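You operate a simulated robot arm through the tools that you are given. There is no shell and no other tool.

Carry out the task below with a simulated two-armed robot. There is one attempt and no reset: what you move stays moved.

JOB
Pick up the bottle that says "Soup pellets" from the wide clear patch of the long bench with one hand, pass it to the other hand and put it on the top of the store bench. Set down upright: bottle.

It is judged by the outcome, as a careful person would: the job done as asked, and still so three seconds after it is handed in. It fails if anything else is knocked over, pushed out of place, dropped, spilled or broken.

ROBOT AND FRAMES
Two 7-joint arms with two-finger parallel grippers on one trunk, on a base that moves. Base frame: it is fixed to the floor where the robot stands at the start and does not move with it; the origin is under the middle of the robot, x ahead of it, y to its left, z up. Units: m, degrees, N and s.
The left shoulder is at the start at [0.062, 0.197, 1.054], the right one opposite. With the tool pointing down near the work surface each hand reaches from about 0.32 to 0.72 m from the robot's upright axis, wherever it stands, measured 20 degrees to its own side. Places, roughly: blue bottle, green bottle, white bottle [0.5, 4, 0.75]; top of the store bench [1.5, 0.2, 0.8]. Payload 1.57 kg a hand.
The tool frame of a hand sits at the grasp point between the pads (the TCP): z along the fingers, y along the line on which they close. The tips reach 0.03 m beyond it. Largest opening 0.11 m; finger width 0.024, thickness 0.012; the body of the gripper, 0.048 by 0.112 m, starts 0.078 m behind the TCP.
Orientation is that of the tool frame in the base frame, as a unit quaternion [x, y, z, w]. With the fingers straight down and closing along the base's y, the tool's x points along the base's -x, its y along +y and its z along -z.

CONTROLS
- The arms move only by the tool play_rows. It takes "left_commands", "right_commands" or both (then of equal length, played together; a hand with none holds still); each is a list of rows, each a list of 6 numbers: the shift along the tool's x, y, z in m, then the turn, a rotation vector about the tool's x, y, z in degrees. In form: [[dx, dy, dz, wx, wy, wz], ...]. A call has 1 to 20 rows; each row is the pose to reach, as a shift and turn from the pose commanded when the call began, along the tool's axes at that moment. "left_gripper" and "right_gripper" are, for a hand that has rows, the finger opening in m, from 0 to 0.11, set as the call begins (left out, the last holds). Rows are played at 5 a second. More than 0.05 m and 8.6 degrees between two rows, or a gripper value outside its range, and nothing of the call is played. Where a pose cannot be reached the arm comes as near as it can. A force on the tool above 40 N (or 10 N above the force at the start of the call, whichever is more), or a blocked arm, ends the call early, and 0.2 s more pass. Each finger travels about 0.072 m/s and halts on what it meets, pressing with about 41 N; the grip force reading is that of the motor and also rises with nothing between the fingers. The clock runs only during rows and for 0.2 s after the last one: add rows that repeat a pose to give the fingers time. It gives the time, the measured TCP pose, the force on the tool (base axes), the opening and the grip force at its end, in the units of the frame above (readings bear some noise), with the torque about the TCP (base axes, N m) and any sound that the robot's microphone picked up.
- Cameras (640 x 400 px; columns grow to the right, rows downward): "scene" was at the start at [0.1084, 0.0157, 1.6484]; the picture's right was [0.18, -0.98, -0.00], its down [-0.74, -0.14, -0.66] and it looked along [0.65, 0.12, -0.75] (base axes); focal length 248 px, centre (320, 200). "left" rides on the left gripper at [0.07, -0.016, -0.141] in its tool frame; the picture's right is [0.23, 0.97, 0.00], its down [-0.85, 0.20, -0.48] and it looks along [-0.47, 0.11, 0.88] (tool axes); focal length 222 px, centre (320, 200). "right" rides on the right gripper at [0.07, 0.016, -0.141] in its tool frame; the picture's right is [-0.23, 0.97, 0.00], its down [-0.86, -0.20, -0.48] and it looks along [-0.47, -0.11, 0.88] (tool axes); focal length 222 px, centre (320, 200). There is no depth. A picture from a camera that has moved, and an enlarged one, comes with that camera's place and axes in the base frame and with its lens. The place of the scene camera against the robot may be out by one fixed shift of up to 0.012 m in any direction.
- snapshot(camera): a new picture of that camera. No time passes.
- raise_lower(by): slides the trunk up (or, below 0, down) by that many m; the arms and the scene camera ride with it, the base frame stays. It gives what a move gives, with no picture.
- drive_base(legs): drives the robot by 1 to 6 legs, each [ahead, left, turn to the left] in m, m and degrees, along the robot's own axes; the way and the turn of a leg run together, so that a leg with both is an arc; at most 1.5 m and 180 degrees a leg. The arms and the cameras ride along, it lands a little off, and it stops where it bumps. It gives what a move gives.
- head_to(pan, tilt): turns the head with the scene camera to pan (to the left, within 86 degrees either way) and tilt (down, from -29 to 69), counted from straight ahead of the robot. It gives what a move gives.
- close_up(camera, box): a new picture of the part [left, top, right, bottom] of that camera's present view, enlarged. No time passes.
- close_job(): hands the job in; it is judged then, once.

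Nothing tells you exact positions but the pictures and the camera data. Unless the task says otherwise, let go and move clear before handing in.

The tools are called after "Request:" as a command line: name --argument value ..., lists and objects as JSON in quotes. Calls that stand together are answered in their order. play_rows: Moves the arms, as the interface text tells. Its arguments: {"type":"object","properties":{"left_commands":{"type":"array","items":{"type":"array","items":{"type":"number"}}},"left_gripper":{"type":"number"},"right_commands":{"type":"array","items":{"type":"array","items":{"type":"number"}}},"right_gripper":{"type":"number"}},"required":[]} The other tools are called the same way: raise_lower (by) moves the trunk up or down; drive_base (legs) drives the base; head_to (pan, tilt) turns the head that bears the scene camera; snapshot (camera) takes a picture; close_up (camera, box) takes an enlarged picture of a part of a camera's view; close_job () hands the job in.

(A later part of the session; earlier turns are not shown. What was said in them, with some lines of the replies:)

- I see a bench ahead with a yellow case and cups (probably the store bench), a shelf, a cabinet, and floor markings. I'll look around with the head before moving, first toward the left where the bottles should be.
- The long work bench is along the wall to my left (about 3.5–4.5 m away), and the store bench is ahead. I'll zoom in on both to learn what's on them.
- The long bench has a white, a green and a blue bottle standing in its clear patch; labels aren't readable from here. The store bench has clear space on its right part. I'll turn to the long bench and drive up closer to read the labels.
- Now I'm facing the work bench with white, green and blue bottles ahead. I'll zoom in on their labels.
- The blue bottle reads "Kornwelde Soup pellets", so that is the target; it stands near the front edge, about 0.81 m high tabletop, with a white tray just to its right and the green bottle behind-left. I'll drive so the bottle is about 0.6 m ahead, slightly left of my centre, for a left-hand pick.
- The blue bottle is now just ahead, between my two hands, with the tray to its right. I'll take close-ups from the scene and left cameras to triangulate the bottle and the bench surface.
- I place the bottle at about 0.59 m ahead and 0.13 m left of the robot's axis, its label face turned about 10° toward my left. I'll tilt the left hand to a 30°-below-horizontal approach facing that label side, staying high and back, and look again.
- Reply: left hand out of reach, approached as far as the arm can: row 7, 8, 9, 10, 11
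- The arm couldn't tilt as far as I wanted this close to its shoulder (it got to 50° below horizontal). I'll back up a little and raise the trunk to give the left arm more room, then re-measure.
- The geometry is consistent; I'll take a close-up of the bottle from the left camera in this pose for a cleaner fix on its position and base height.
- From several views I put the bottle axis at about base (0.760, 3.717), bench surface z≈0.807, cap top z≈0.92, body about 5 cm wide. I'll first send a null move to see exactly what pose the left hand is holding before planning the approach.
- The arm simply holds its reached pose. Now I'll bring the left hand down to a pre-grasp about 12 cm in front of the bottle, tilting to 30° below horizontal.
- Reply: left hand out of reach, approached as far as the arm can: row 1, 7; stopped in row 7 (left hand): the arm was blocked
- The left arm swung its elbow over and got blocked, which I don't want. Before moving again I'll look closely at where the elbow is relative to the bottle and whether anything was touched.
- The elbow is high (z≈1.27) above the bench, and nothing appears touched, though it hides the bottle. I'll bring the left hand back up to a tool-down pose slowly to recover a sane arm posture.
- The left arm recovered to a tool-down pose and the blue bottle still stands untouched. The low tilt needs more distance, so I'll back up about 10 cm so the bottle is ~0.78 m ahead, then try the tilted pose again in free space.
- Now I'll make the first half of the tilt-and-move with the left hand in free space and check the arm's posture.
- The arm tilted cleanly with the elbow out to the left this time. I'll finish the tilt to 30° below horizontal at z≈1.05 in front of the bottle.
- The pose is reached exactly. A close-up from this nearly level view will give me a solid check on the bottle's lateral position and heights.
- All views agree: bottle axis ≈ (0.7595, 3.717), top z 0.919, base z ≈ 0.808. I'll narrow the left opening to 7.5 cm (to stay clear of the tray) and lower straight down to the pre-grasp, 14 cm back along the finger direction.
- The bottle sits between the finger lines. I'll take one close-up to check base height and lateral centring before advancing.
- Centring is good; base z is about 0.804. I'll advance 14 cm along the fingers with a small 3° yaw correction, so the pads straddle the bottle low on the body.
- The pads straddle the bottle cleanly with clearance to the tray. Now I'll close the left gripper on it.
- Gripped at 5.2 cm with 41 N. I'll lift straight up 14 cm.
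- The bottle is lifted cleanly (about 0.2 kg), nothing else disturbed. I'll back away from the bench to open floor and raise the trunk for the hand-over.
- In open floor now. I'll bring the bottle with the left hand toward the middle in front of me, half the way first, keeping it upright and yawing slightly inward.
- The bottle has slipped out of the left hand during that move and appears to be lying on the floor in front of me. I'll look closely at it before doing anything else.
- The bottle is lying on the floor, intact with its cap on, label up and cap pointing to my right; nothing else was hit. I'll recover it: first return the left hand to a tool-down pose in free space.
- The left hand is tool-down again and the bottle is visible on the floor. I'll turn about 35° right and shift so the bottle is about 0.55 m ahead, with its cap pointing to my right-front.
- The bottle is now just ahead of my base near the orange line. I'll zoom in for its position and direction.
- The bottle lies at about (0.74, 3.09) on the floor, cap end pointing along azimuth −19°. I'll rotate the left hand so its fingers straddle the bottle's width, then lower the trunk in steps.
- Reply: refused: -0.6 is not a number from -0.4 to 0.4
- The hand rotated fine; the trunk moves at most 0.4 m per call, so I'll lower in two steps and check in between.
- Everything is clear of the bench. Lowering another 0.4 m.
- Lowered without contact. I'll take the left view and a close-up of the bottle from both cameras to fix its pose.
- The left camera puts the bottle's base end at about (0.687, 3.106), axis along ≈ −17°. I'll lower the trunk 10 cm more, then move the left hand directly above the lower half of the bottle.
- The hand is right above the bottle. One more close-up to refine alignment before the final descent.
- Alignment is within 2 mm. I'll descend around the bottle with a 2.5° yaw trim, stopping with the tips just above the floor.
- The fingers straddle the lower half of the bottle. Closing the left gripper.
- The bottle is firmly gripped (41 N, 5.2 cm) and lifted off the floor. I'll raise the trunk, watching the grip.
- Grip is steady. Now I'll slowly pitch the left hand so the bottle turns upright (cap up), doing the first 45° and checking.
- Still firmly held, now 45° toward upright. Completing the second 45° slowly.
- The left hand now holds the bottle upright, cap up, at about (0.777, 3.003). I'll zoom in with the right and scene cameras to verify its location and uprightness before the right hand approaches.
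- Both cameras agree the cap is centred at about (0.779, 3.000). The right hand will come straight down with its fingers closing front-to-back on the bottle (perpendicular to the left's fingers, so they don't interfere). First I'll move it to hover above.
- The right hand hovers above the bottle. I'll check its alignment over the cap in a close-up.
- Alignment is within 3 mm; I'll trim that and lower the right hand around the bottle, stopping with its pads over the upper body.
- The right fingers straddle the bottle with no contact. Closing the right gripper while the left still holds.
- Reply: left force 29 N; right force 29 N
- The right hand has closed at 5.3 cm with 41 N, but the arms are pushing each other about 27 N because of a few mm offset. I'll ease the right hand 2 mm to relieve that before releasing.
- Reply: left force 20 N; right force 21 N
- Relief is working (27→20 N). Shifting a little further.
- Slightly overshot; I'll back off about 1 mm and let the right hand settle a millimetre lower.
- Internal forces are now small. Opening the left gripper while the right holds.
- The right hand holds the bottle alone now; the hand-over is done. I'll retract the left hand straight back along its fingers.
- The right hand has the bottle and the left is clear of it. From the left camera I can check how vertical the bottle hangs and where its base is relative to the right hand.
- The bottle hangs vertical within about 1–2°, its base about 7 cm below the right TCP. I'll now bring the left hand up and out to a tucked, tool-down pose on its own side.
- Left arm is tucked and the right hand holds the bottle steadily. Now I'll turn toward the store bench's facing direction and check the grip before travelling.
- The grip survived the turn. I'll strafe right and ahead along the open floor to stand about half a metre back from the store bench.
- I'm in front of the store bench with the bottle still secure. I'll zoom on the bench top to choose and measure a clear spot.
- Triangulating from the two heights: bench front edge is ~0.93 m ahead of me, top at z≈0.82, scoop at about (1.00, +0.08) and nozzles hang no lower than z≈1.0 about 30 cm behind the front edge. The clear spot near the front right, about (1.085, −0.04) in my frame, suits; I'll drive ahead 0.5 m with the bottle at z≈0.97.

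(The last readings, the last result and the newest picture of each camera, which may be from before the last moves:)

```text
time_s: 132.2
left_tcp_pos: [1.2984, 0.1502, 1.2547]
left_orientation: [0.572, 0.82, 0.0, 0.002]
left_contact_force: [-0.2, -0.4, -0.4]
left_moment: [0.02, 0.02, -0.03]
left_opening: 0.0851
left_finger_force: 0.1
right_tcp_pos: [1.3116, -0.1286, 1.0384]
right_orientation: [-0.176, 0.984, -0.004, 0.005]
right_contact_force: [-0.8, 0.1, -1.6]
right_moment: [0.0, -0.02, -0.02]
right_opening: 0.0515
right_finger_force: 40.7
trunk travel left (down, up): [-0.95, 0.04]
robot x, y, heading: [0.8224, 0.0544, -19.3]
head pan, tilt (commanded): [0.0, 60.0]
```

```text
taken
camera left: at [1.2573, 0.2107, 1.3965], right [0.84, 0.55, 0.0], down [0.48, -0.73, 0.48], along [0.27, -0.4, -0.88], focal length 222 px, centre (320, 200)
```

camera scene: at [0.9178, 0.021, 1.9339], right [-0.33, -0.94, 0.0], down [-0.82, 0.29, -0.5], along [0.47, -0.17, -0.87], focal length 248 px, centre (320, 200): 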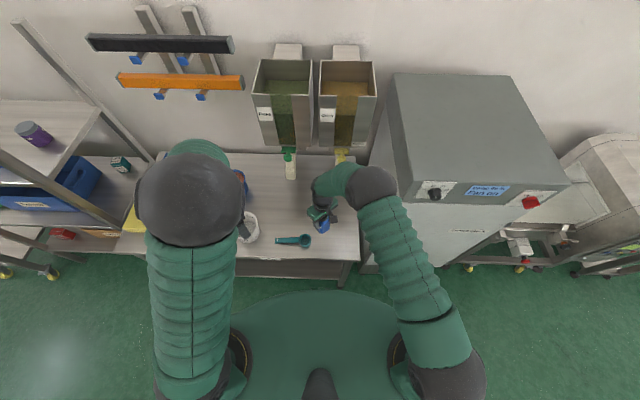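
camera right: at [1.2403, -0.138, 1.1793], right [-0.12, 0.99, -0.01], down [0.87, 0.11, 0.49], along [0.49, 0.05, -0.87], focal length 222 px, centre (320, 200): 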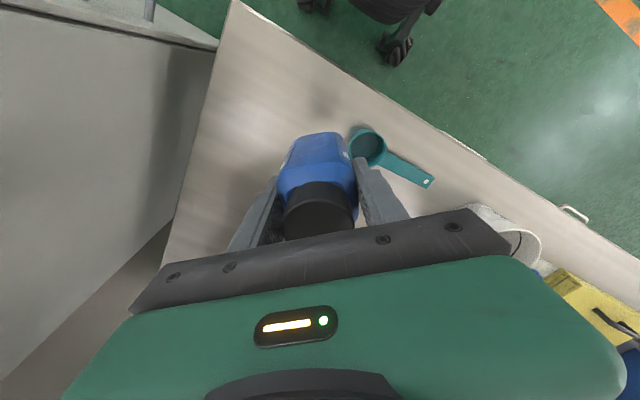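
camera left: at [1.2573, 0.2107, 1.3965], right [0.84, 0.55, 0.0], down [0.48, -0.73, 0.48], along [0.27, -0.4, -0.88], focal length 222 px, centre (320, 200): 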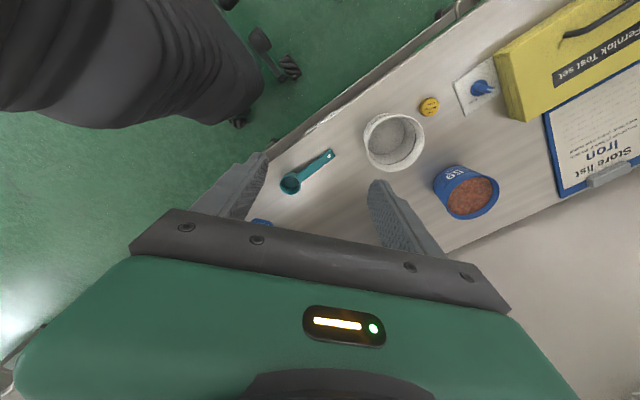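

Triangulating with both hand cameras: bench top is at z≈0.80, its front-right corner at (1.169, −0.261), scoop cup at (1.331, −0.053). I'll shift the bottle at height to a clear spot at about (1.376, −0.187), 14 cm from the scoop and 17 cm in from the front edge.

Request:
play_rows --right_commands '[[-0.005, -0.0097, 0, 0, 0, 0], [-0.0101, -0.0194, 0, 0, 0, 0], [-0.0151, -0.0291, 0, 0, 0, 0], [-0.0201, -0.0388, 0, 0, 0, 0], [-0.0251, -0.0485, 0, 0, 0, 0], [-0.0302, -0.0582, 0, 0, 0, 0], [-0.0352, -0.0679, 0, 0, 0, 0], [-0.0402, -0.0776, 0, 0, 0, 0], [-0.0402, -0.0776, 0, 0, 0, 0]]' --right_gripper 0.0

Request:
snapshot --camera "right"

Request:
snapshot --camera "scene"

Request:
snapshot --camera "left"

```text
time_s: 134.2
left_tcp_pos: [1.2973, 0.1506, 1.2556]
left_orientation: [0.573, 0.819, 0.001, 0.003]
left_contact_force: [-0.4, 0.1, -0.3]
left_moment: [0.01, 0.0, -0.03]
left_opening: 0.0849
left_finger_force: 0.1
right_tcp_pos: [1.3765, -0.1897, 1.0382]
right_orientation: [-0.174, 0.985, -0.004, 0.005]
right_contact_force: [0.1, 0.0, -0.9]
right_moment: [0.0, 0.04, 0.02]
right_opening: 0.0519
right_finger_force: 40.9
trunk travel left (down, up): [-0.95, 0.04]
robot x, y, heading: [0.8247, 0.053, -19.4]
head pan, tilt (commanded): [0.0, 60.0]
```

```text
taken
camera right: at [1.3047, -0.1974, 1.18], right [-0.12, 0.99, -0.01], down [0.87, 0.11, 0.49], along [0.48, 0.05, -0.87], focal length 222 px, centre (320, 200)
```

right: 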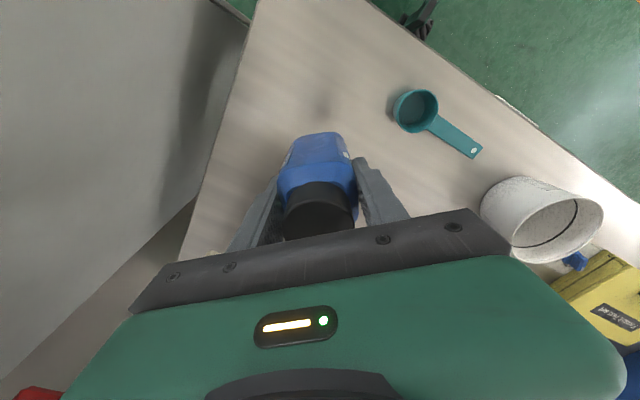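

```text
taken
camera scene: at [0.9184, 0.0202, 1.9338], right [-0.33, -0.94, 0.0], down [-0.82, 0.29, -0.5], along [0.47, -0.17, -0.87], focal length 248 px, centre (320, 200)
```

scene: 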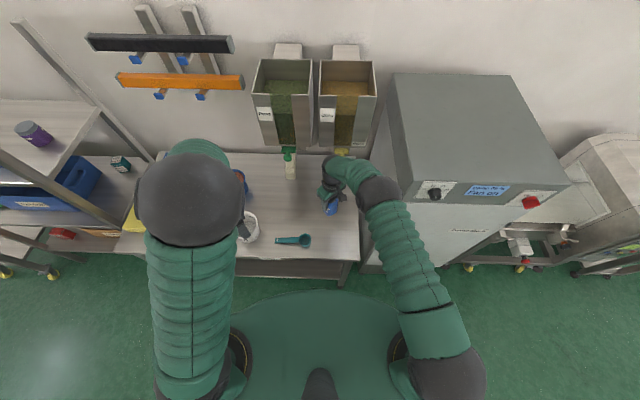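

```text
taken
camera left: at [1.2572, 0.2103, 1.3965], right [0.84, 0.55, 0.0], down [0.48, -0.73, 0.48], along [0.27, -0.4, -0.88], focal length 222 px, centre (320, 200)
```

left: 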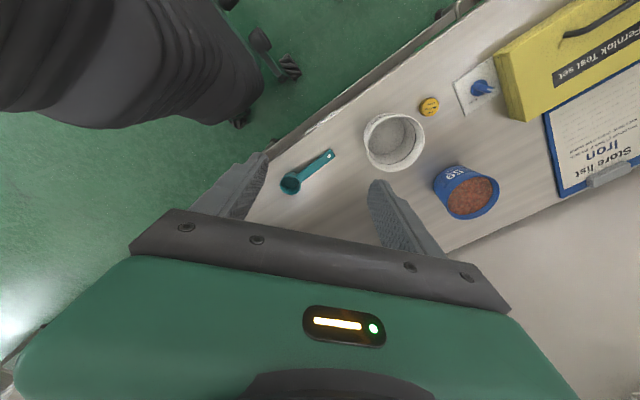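

The bottle is over the clear spot, with the scoop and cups well away and the nozzles behind. I'll lower the trunk 13 cm to bring the base to about 3–4 cm above the bench, and check.

Request:
raise_lower --by -0.13

Request:
close_up --camera "scene" --box '[260, 120, 390, 260]'

Request:
snapshot --camera "right"

Request:
snapshot --camera "left"

```text
time_s: 135.8
left_tcp_pos: [1.2973, 0.1505, 1.1258]
left_orientation: [0.573, 0.819, 0.001, 0.003]
left_contact_force: [-0.4, -0.7, 0.0]
left_moment: [0.04, 0.02, 0.01]
left_opening: 0.0848
left_finger_force: 0.1
right_tcp_pos: [1.3767, -0.1886, 0.9086]
right_orientation: [-0.175, 0.985, -0.003, 0.005]
right_contact_force: [-0.2, -0.3, -3.1]
right_moment: [0.02, -0.01, 0.03]
right_opening: 0.0517
right_finger_force: 40.9
trunk travel left (down, up): [-0.82, 0.17]
robot x, y, heading: [0.822, 0.0508, -19.6]
head pan, tilt (commanded): [0.0, 60.0]
```

```text
2.86 times, centred on (325, 190) of scene
camera zoom: at [0.9179, 0.0205, 1.8038], right [-0.33, -0.94, 0.0], down [-0.82, 0.29, -0.5], along [0.47, -0.17, -0.87], focal length 707 px, centre (306, 229)
```

zoom: 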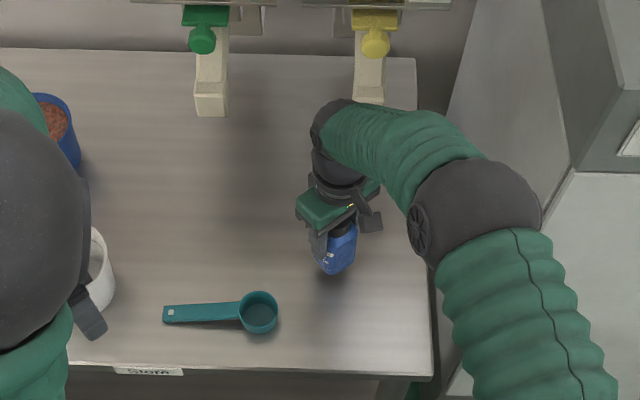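

```text
taken
camera right: at [1.3044, -0.1972, 1.0502], right [-0.12, 0.99, -0.01], down [0.87, 0.11, 0.49], along [0.49, 0.05, -0.87], focal length 222 px, centre (320, 200)
```

right: 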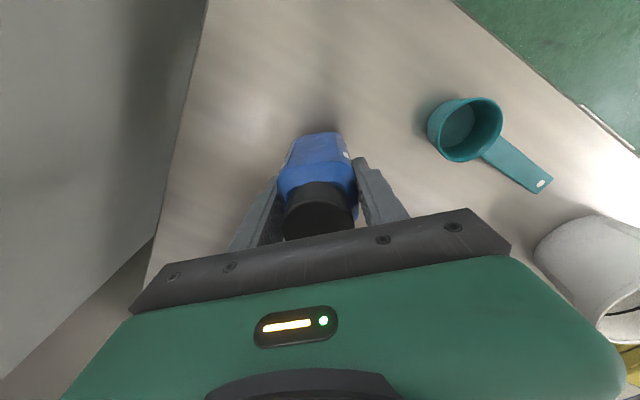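

```text
taken
camera left: at [1.257, 0.2105, 1.2666], right [0.84, 0.55, 0.0], down [0.48, -0.73, 0.48], along [0.27, -0.4, -0.88], focal length 222 px, centre (320, 200)
```

left: 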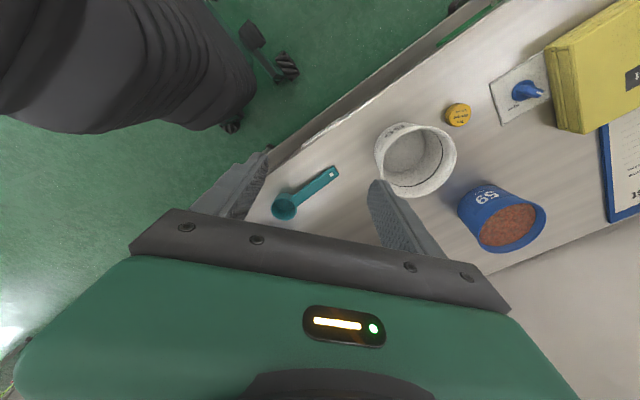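

Everything is clear. I'll lower another 2 cm with the trunk, then feel for the bench top with small arm steps.

Request:
raise_lower --by -0.02

Request:
play_rows --right_commands '[[0, 0, 0.002, 0, 0, 0], [0, 0, 0.004, 0, 0, 0], [0, 0, 0.006, 0, 0, 0], [0, 0, 0.006, 0, 0, 0]]' --right_gripper 0.0

Request:
close_up --camera "scene" --box '[290, 160, 370, 240]'

Request:
close_up --camera "right" --box '[220, 100, 420, 240]'

```text
time_s: 136.5
left_tcp_pos: [1.2967, 0.1502, 1.1046]
left_orientation: [0.573, 0.82, 0.001, 0.003]
left_contact_force: [-0.8, -0.5, 0.2]
left_moment: [-0.01, 0.0, 0.02]
left_opening: 0.0851
left_finger_force: 0.0
right_tcp_pos: [1.3767, -0.1886, 0.8898]
right_orientation: [-0.176, 0.984, -0.004, 0.004]
right_contact_force: [-0.8, 0.1, -1.2]
right_moment: [0.0, 0.0, -0.01]
right_opening: 0.0516
right_finger_force: 41.0
trunk travel left (down, up): [-0.8, 0.19]
robot x, y, heading: [0.8232, 0.0546, -19.6]
head pan, tilt (commanded): [0.0, 60.0]
```

```text
time_s: 137.5
left_tcp_pos: [1.2957, 0.1491, 1.1041]
left_orientation: [0.574, 0.819, 0.0, 0.002]
left_contact_force: [0.8, -0.3, -0.6]
left_moment: [0.02, 0.01, 0.04]
left_opening: 0.0851
left_finger_force: 0.1
right_tcp_pos: [1.3775, -0.1877, 0.8834]
right_orientation: [-0.175, 0.985, -0.004, 0.004]
right_contact_force: [0.6, 0.5, -2.9]
right_moment: [0.0, -0.03, 0.01]
right_opening: 0.0515
right_finger_force: 41.0
trunk travel left (down, up): [-0.8, 0.19]
robot x, y, heading: [0.8226, 0.0521, -19.2]
head pan, tilt (commanded): [0.0, 60.0]
```

```text
5.00 times, centred on (330, 200) of scene
camera zoom: at [0.9181, 0.0204, 1.7838], right [-0.33, -0.94, 0.0], down [-0.82, 0.29, -0.5], along [0.47, -0.17, -0.87], focal length 1237 px, centre (270, 200)
```

zoom: 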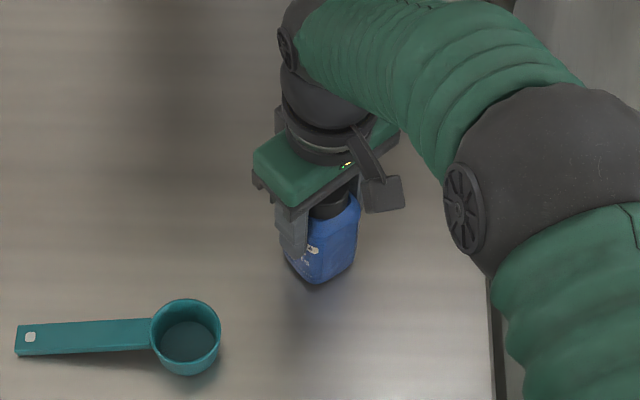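

```text
2.86 times, centred on (320, 170) of right
camera zoom: at [1.3043, -0.1973, 1.024], right [-0.12, 0.99, -0.01], down [0.87, 0.11, 0.49], along [0.48, 0.05, -0.87], focal length 635 px, centre (320, 286)
```

zoom: 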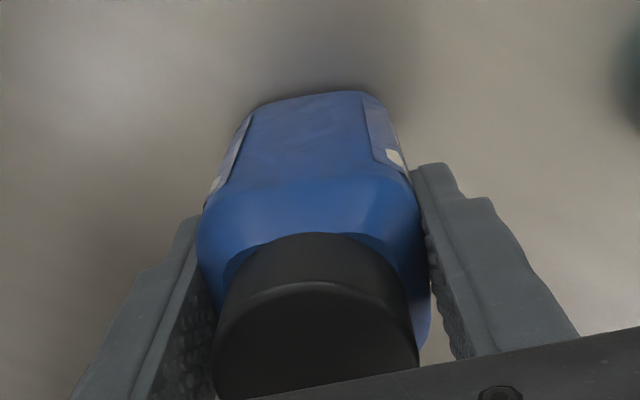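

No contact yet; the base is about a centimetre above the bench. Continuing down in small steps.

Request:
play_rows --right_commands '[[0, 0, 0.001, 0, 0, 0], [0, 0, 0.002, 0, 0, 0], [0, 0, 0.003, 0, 0, 0], [0, 0, 0.004, 0, 0, 0], [0, 0, 0.004, 0, 0, 0]]' --right_gripper 0.0

Request:
play_rows --right_commands '[[0, 0, 0.001, 0, 0, 0], [0, 0, 0.002, 0, 0, 0], [0, 0, 0.003, 0, 0, 0], [0, 0, 0.003, 0, 0, 0]]' --right_gripper 0.0

```text
time_s: 138.7
left_tcp_pos: [1.2975, 0.1497, 1.1052]
left_orientation: [0.573, 0.82, 0.001, 0.002]
left_contact_force: [-0.2, -0.1, -0.1]
left_moment: [-0.02, -0.03, 0.0]
left_opening: 0.0848
left_finger_force: 0.0
right_tcp_pos: [1.3771, -0.1887, 0.8794]
right_orientation: [-0.175, 0.985, -0.004, 0.005]
right_contact_force: [-0.5, 0.3, -2.5]
right_moment: [-0.01, 0.03, -0.02]
right_opening: 0.0514
right_finger_force: 41.1
trunk travel left (down, up): [-0.8, 0.19]
robot x, y, heading: [0.8247, 0.0485, -19.4]
head pan, tilt (commanded): [0.0, 60.0]
```

```text
time_s: 139.7
left_tcp_pos: [1.2949, 0.1507, 1.1051]
left_orientation: [0.573, 0.82, 0.001, 0.002]
left_contact_force: [-0.2, 0.4, 0.0]
left_moment: [-0.02, 0.0, 0.01]
left_opening: 0.0852
left_finger_force: 0.0
right_tcp_pos: [1.3769, -0.1891, 0.8779]
right_orientation: [-0.176, 0.984, -0.004, 0.007]
right_contact_force: [0.7, -0.9, 8.0]
right_moment: [-0.21, -0.29, -0.01]
right_opening: 0.0514
right_finger_force: 40.9
trunk travel left (down, up): [-0.8, 0.19]
robot x, y, heading: [0.8265, 0.0514, -19.5]
head pan, tilt (commanded): [0.0, 60.0]
```

The base has touched down (force rose by about 10 N at TCP z≈0.878). I'll open the right gripper to release the bottle, holding still.

Request:
play_rows --right_commands '[[0, 0, 0, 0, 0, 0], [0, 0, 0, 0, 0, 0], [0, 0, 0, 0, 0, 0], [0, 0, 0, 0, 0, 0], [0, 0, 0, 0, 0, 0]]' --right_gripper 0.08

Request:
snapshot --camera "right"

Request:
close_up --camera "scene" --box '[290, 160, 370, 240]'

```text
time_s: 140.9
left_tcp_pos: [1.2972, 0.15, 1.1041]
left_orientation: [0.573, 0.82, 0.0, 0.003]
left_contact_force: [0.2, -0.3, -0.4]
left_moment: [0.01, 0.01, 0.0]
left_opening: 0.085
left_finger_force: 0.2
right_tcp_pos: [1.3765, -0.189, 0.8759]
right_orientation: [-0.176, 0.984, -0.004, 0.005]
right_contact_force: [-0.5, 0.2, 0.7]
right_moment: [0.02, -0.03, 0.02]
right_opening: 0.0799
right_finger_force: 0.1
trunk travel left (down, up): [-0.8, 0.19]
robot x, y, heading: [0.8276, 0.0543, -19.7]
head pan, tilt (commanded): [0.0, 60.0]
```

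```text
taken
camera right: at [1.3044, -0.1972, 1.0173], right [-0.12, 0.99, -0.01], down [0.87, 0.11, 0.49], along [0.49, 0.05, -0.87], focal length 222 px, centre (320, 200)
```

right: 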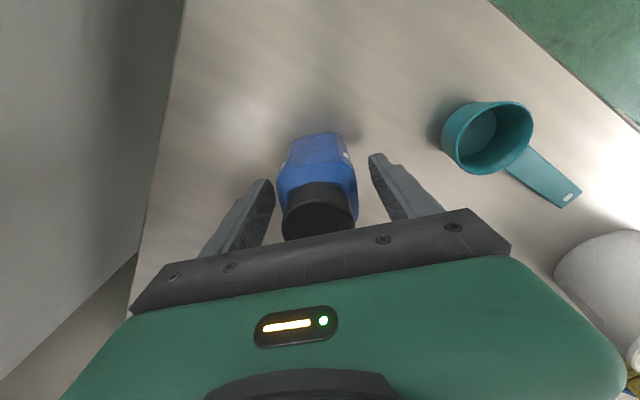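

```text
5.00 times, centred on (330, 200) of scene
camera zoom: at [0.9173, 0.0207, 1.7838], right [-0.33, -0.94, 0.0], down [-0.82, 0.29, -0.5], along [0.47, -0.17, -0.87], focal length 1237 px, centre (270, 200)
```

zoom: 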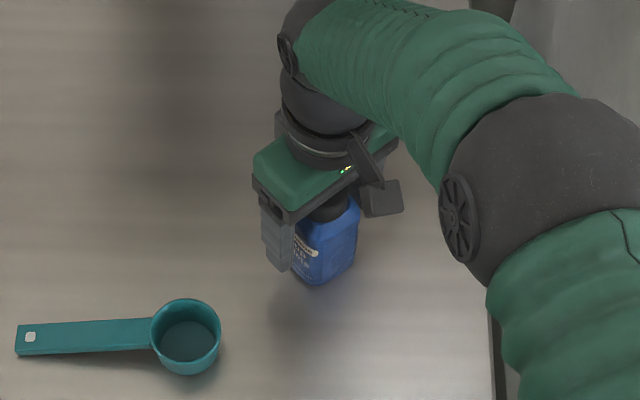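

The bottle stands free between the open fingers. I'll raise the trunk straight up to clear it.

Request:
raise_lower --by 0.17

Request:
snapshot --camera "right"

Request:
close_up --camera "scene" --box '[260, 140, 390, 260]'

```text
time_s: 142.8
left_tcp_pos: [1.2965, 0.1503, 1.2762]
left_orientation: [0.572, 0.82, 0.0, 0.002]
left_contact_force: [-0.1, -0.3, -0.1]
left_moment: [0.03, 0.01, -0.02]
left_opening: 0.0851
left_finger_force: 0.0
right_tcp_pos: [1.3762, -0.1885, 1.0463]
right_orientation: [-0.175, 0.985, -0.003, 0.004]
right_contact_force: [-1.1, 0.0, 0.1]
right_moment: [-0.01, -0.06, 0.02]
right_opening: 0.0804
right_finger_force: 0.1
trunk travel left (down, up): [-0.97, 0.02]
robot x, y, heading: [0.8227, 0.054, -19.6]
head pan, tilt (commanded): [0.0, 60.0]
```

```text
taken
camera right: at [1.3048, -0.1973, 1.187], right [-0.12, 0.99, -0.01], down [0.87, 0.11, 0.49], along [0.48, 0.05, -0.87], focal length 222 px, centre (320, 200)
```

right: 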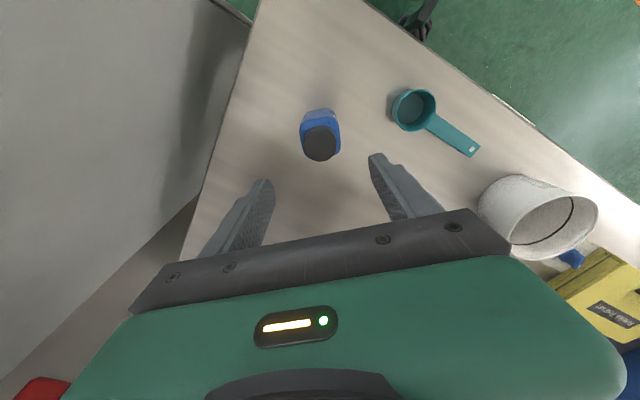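

```text
3.33 times, centred on (325, 200) of scene
camera zoom: at [0.918, 0.0205, 1.9538], right [-0.33, -0.94, 0.0], down [-0.82, 0.29, -0.5], along [0.47, -0.17, -0.87], focal length 825 px, centre (303, 200)
```

zoom: 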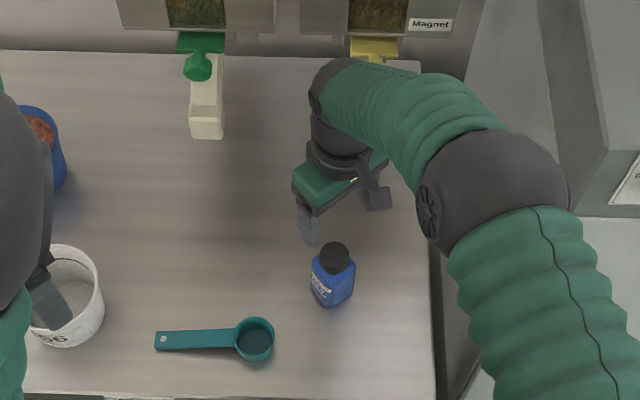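

The bottle stands upright on the store bench and the hand is clear above it. I'll back away and take a final look at the bench.

Request:
drive_base --legs '[[-0.5, 0, 0]]'

Request:
head_to --pan -5 --tilt 40

Request:
snapshot --camera "scene"

Request:
close_up --camera "scene" --box '[170, 150, 366, 290]'

```text
time_s: 145.7
left_tcp_pos: [0.8247, 0.3186, 1.2746]
left_orientation: [0.572, 0.821, 0.001, 0.001]
left_contact_force: [1.1, -0.1, 0.1]
left_moment: [-0.03, 0.0, 0.01]
left_opening: 0.0849
left_finger_force: 0.1
right_tcp_pos: [0.9039, -0.0199, 1.0449]
right_orientation: [-0.176, 0.984, -0.003, 0.005]
right_contact_force: [1.1, 0.2, -0.4]
right_moment: [-0.01, 0.0, -0.03]
right_opening: 0.0801
right_finger_force: 0.0
trunk travel left (down, up): [-0.97, 0.02]
robot x, y, heading: [0.3477, 0.2186, -19.5]
head pan, tilt (commanded): [0.0, 60.0]
```

```text
time_s: 146.6
left_tcp_pos: [0.8192, 0.3187, 1.2763]
left_orientation: [0.571, 0.821, 0.002, 0.003]
left_contact_force: [-0.2, -0.3, -0.6]
left_moment: [-0.01, -0.02, 0.0]
left_opening: 0.0851
left_finger_force: 0.0
right_tcp_pos: [0.9015, -0.0188, 1.0471]
right_orientation: [-0.176, 0.984, -0.004, 0.007]
right_contact_force: [1.2, 0.4, 0.4]
right_moment: [-0.02, -0.02, -0.02]
right_opening: 0.0799
right_finger_force: 0.1
trunk travel left (down, up): [-0.97, 0.02]
robot x, y, heading: [0.3449, 0.222, -19.4]
head pan, tilt (commanded): [-5.0, 40.0]
```

```text
taken
camera scene: at [0.4579, 0.175, 1.9804], right [-0.41, -0.91, 0.0], down [-0.59, 0.27, -0.76], along [0.7, -0.32, -0.65], focal length 248 px, centre (320, 200)
```

scene: 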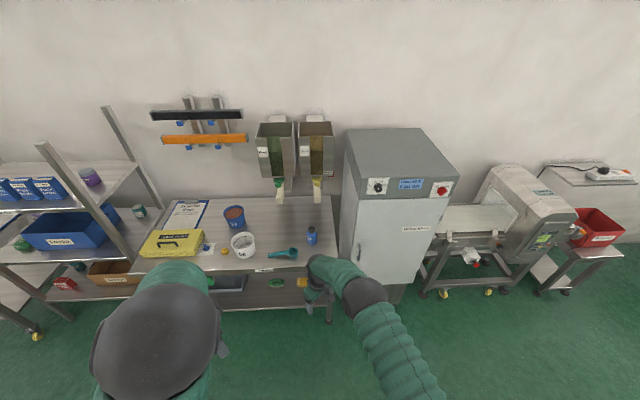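

```text
2.86 times, centred on (268, 220) of scene
camera zoom: at [0.4579, 0.175, 1.9804], right [-0.41, -0.91, 0.0], down [-0.59, 0.27, -0.76], along [0.7, -0.32, -0.65], focal length 707 px, centre (469, 143)
```

zoom: 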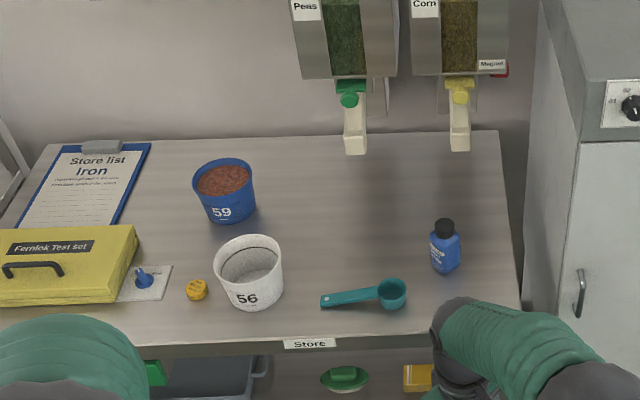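

The Soup pellets bottle stands upright on the store bench. The scoop, cups, case and hoppers are where they were, and both hands are empty and clear. I'm handing the job in.

Request:
close_job

```text
The job is handed in.
```

The "Soup pellets" bottle is standing upright on the store bench, near the front right. However, I dropped it once on the way.

- **Pick-up:** The left hand took it from the long bench without disturbing anything around it.
- **Drop:** As I moved it into position for the hand-over, it slipped from the left hand and fell to the floor from about 1.1 m. I don't know why it slipped. It looked undamaged on camera, with the cap on and nothing spilled, and it hit nothing else.
- **Recovery:** I picked it up from the floor with the left hand, turned it upright and passed it to the right hand in the air.
- **Placement:** The right hand set it down, let go and moved clear. In the last picture it was upright, and the scoop, cups, yellow case and hoppers had not moved.

I only checked the bottle's condition by camera, so check it for cracks or a loose cap before using it.
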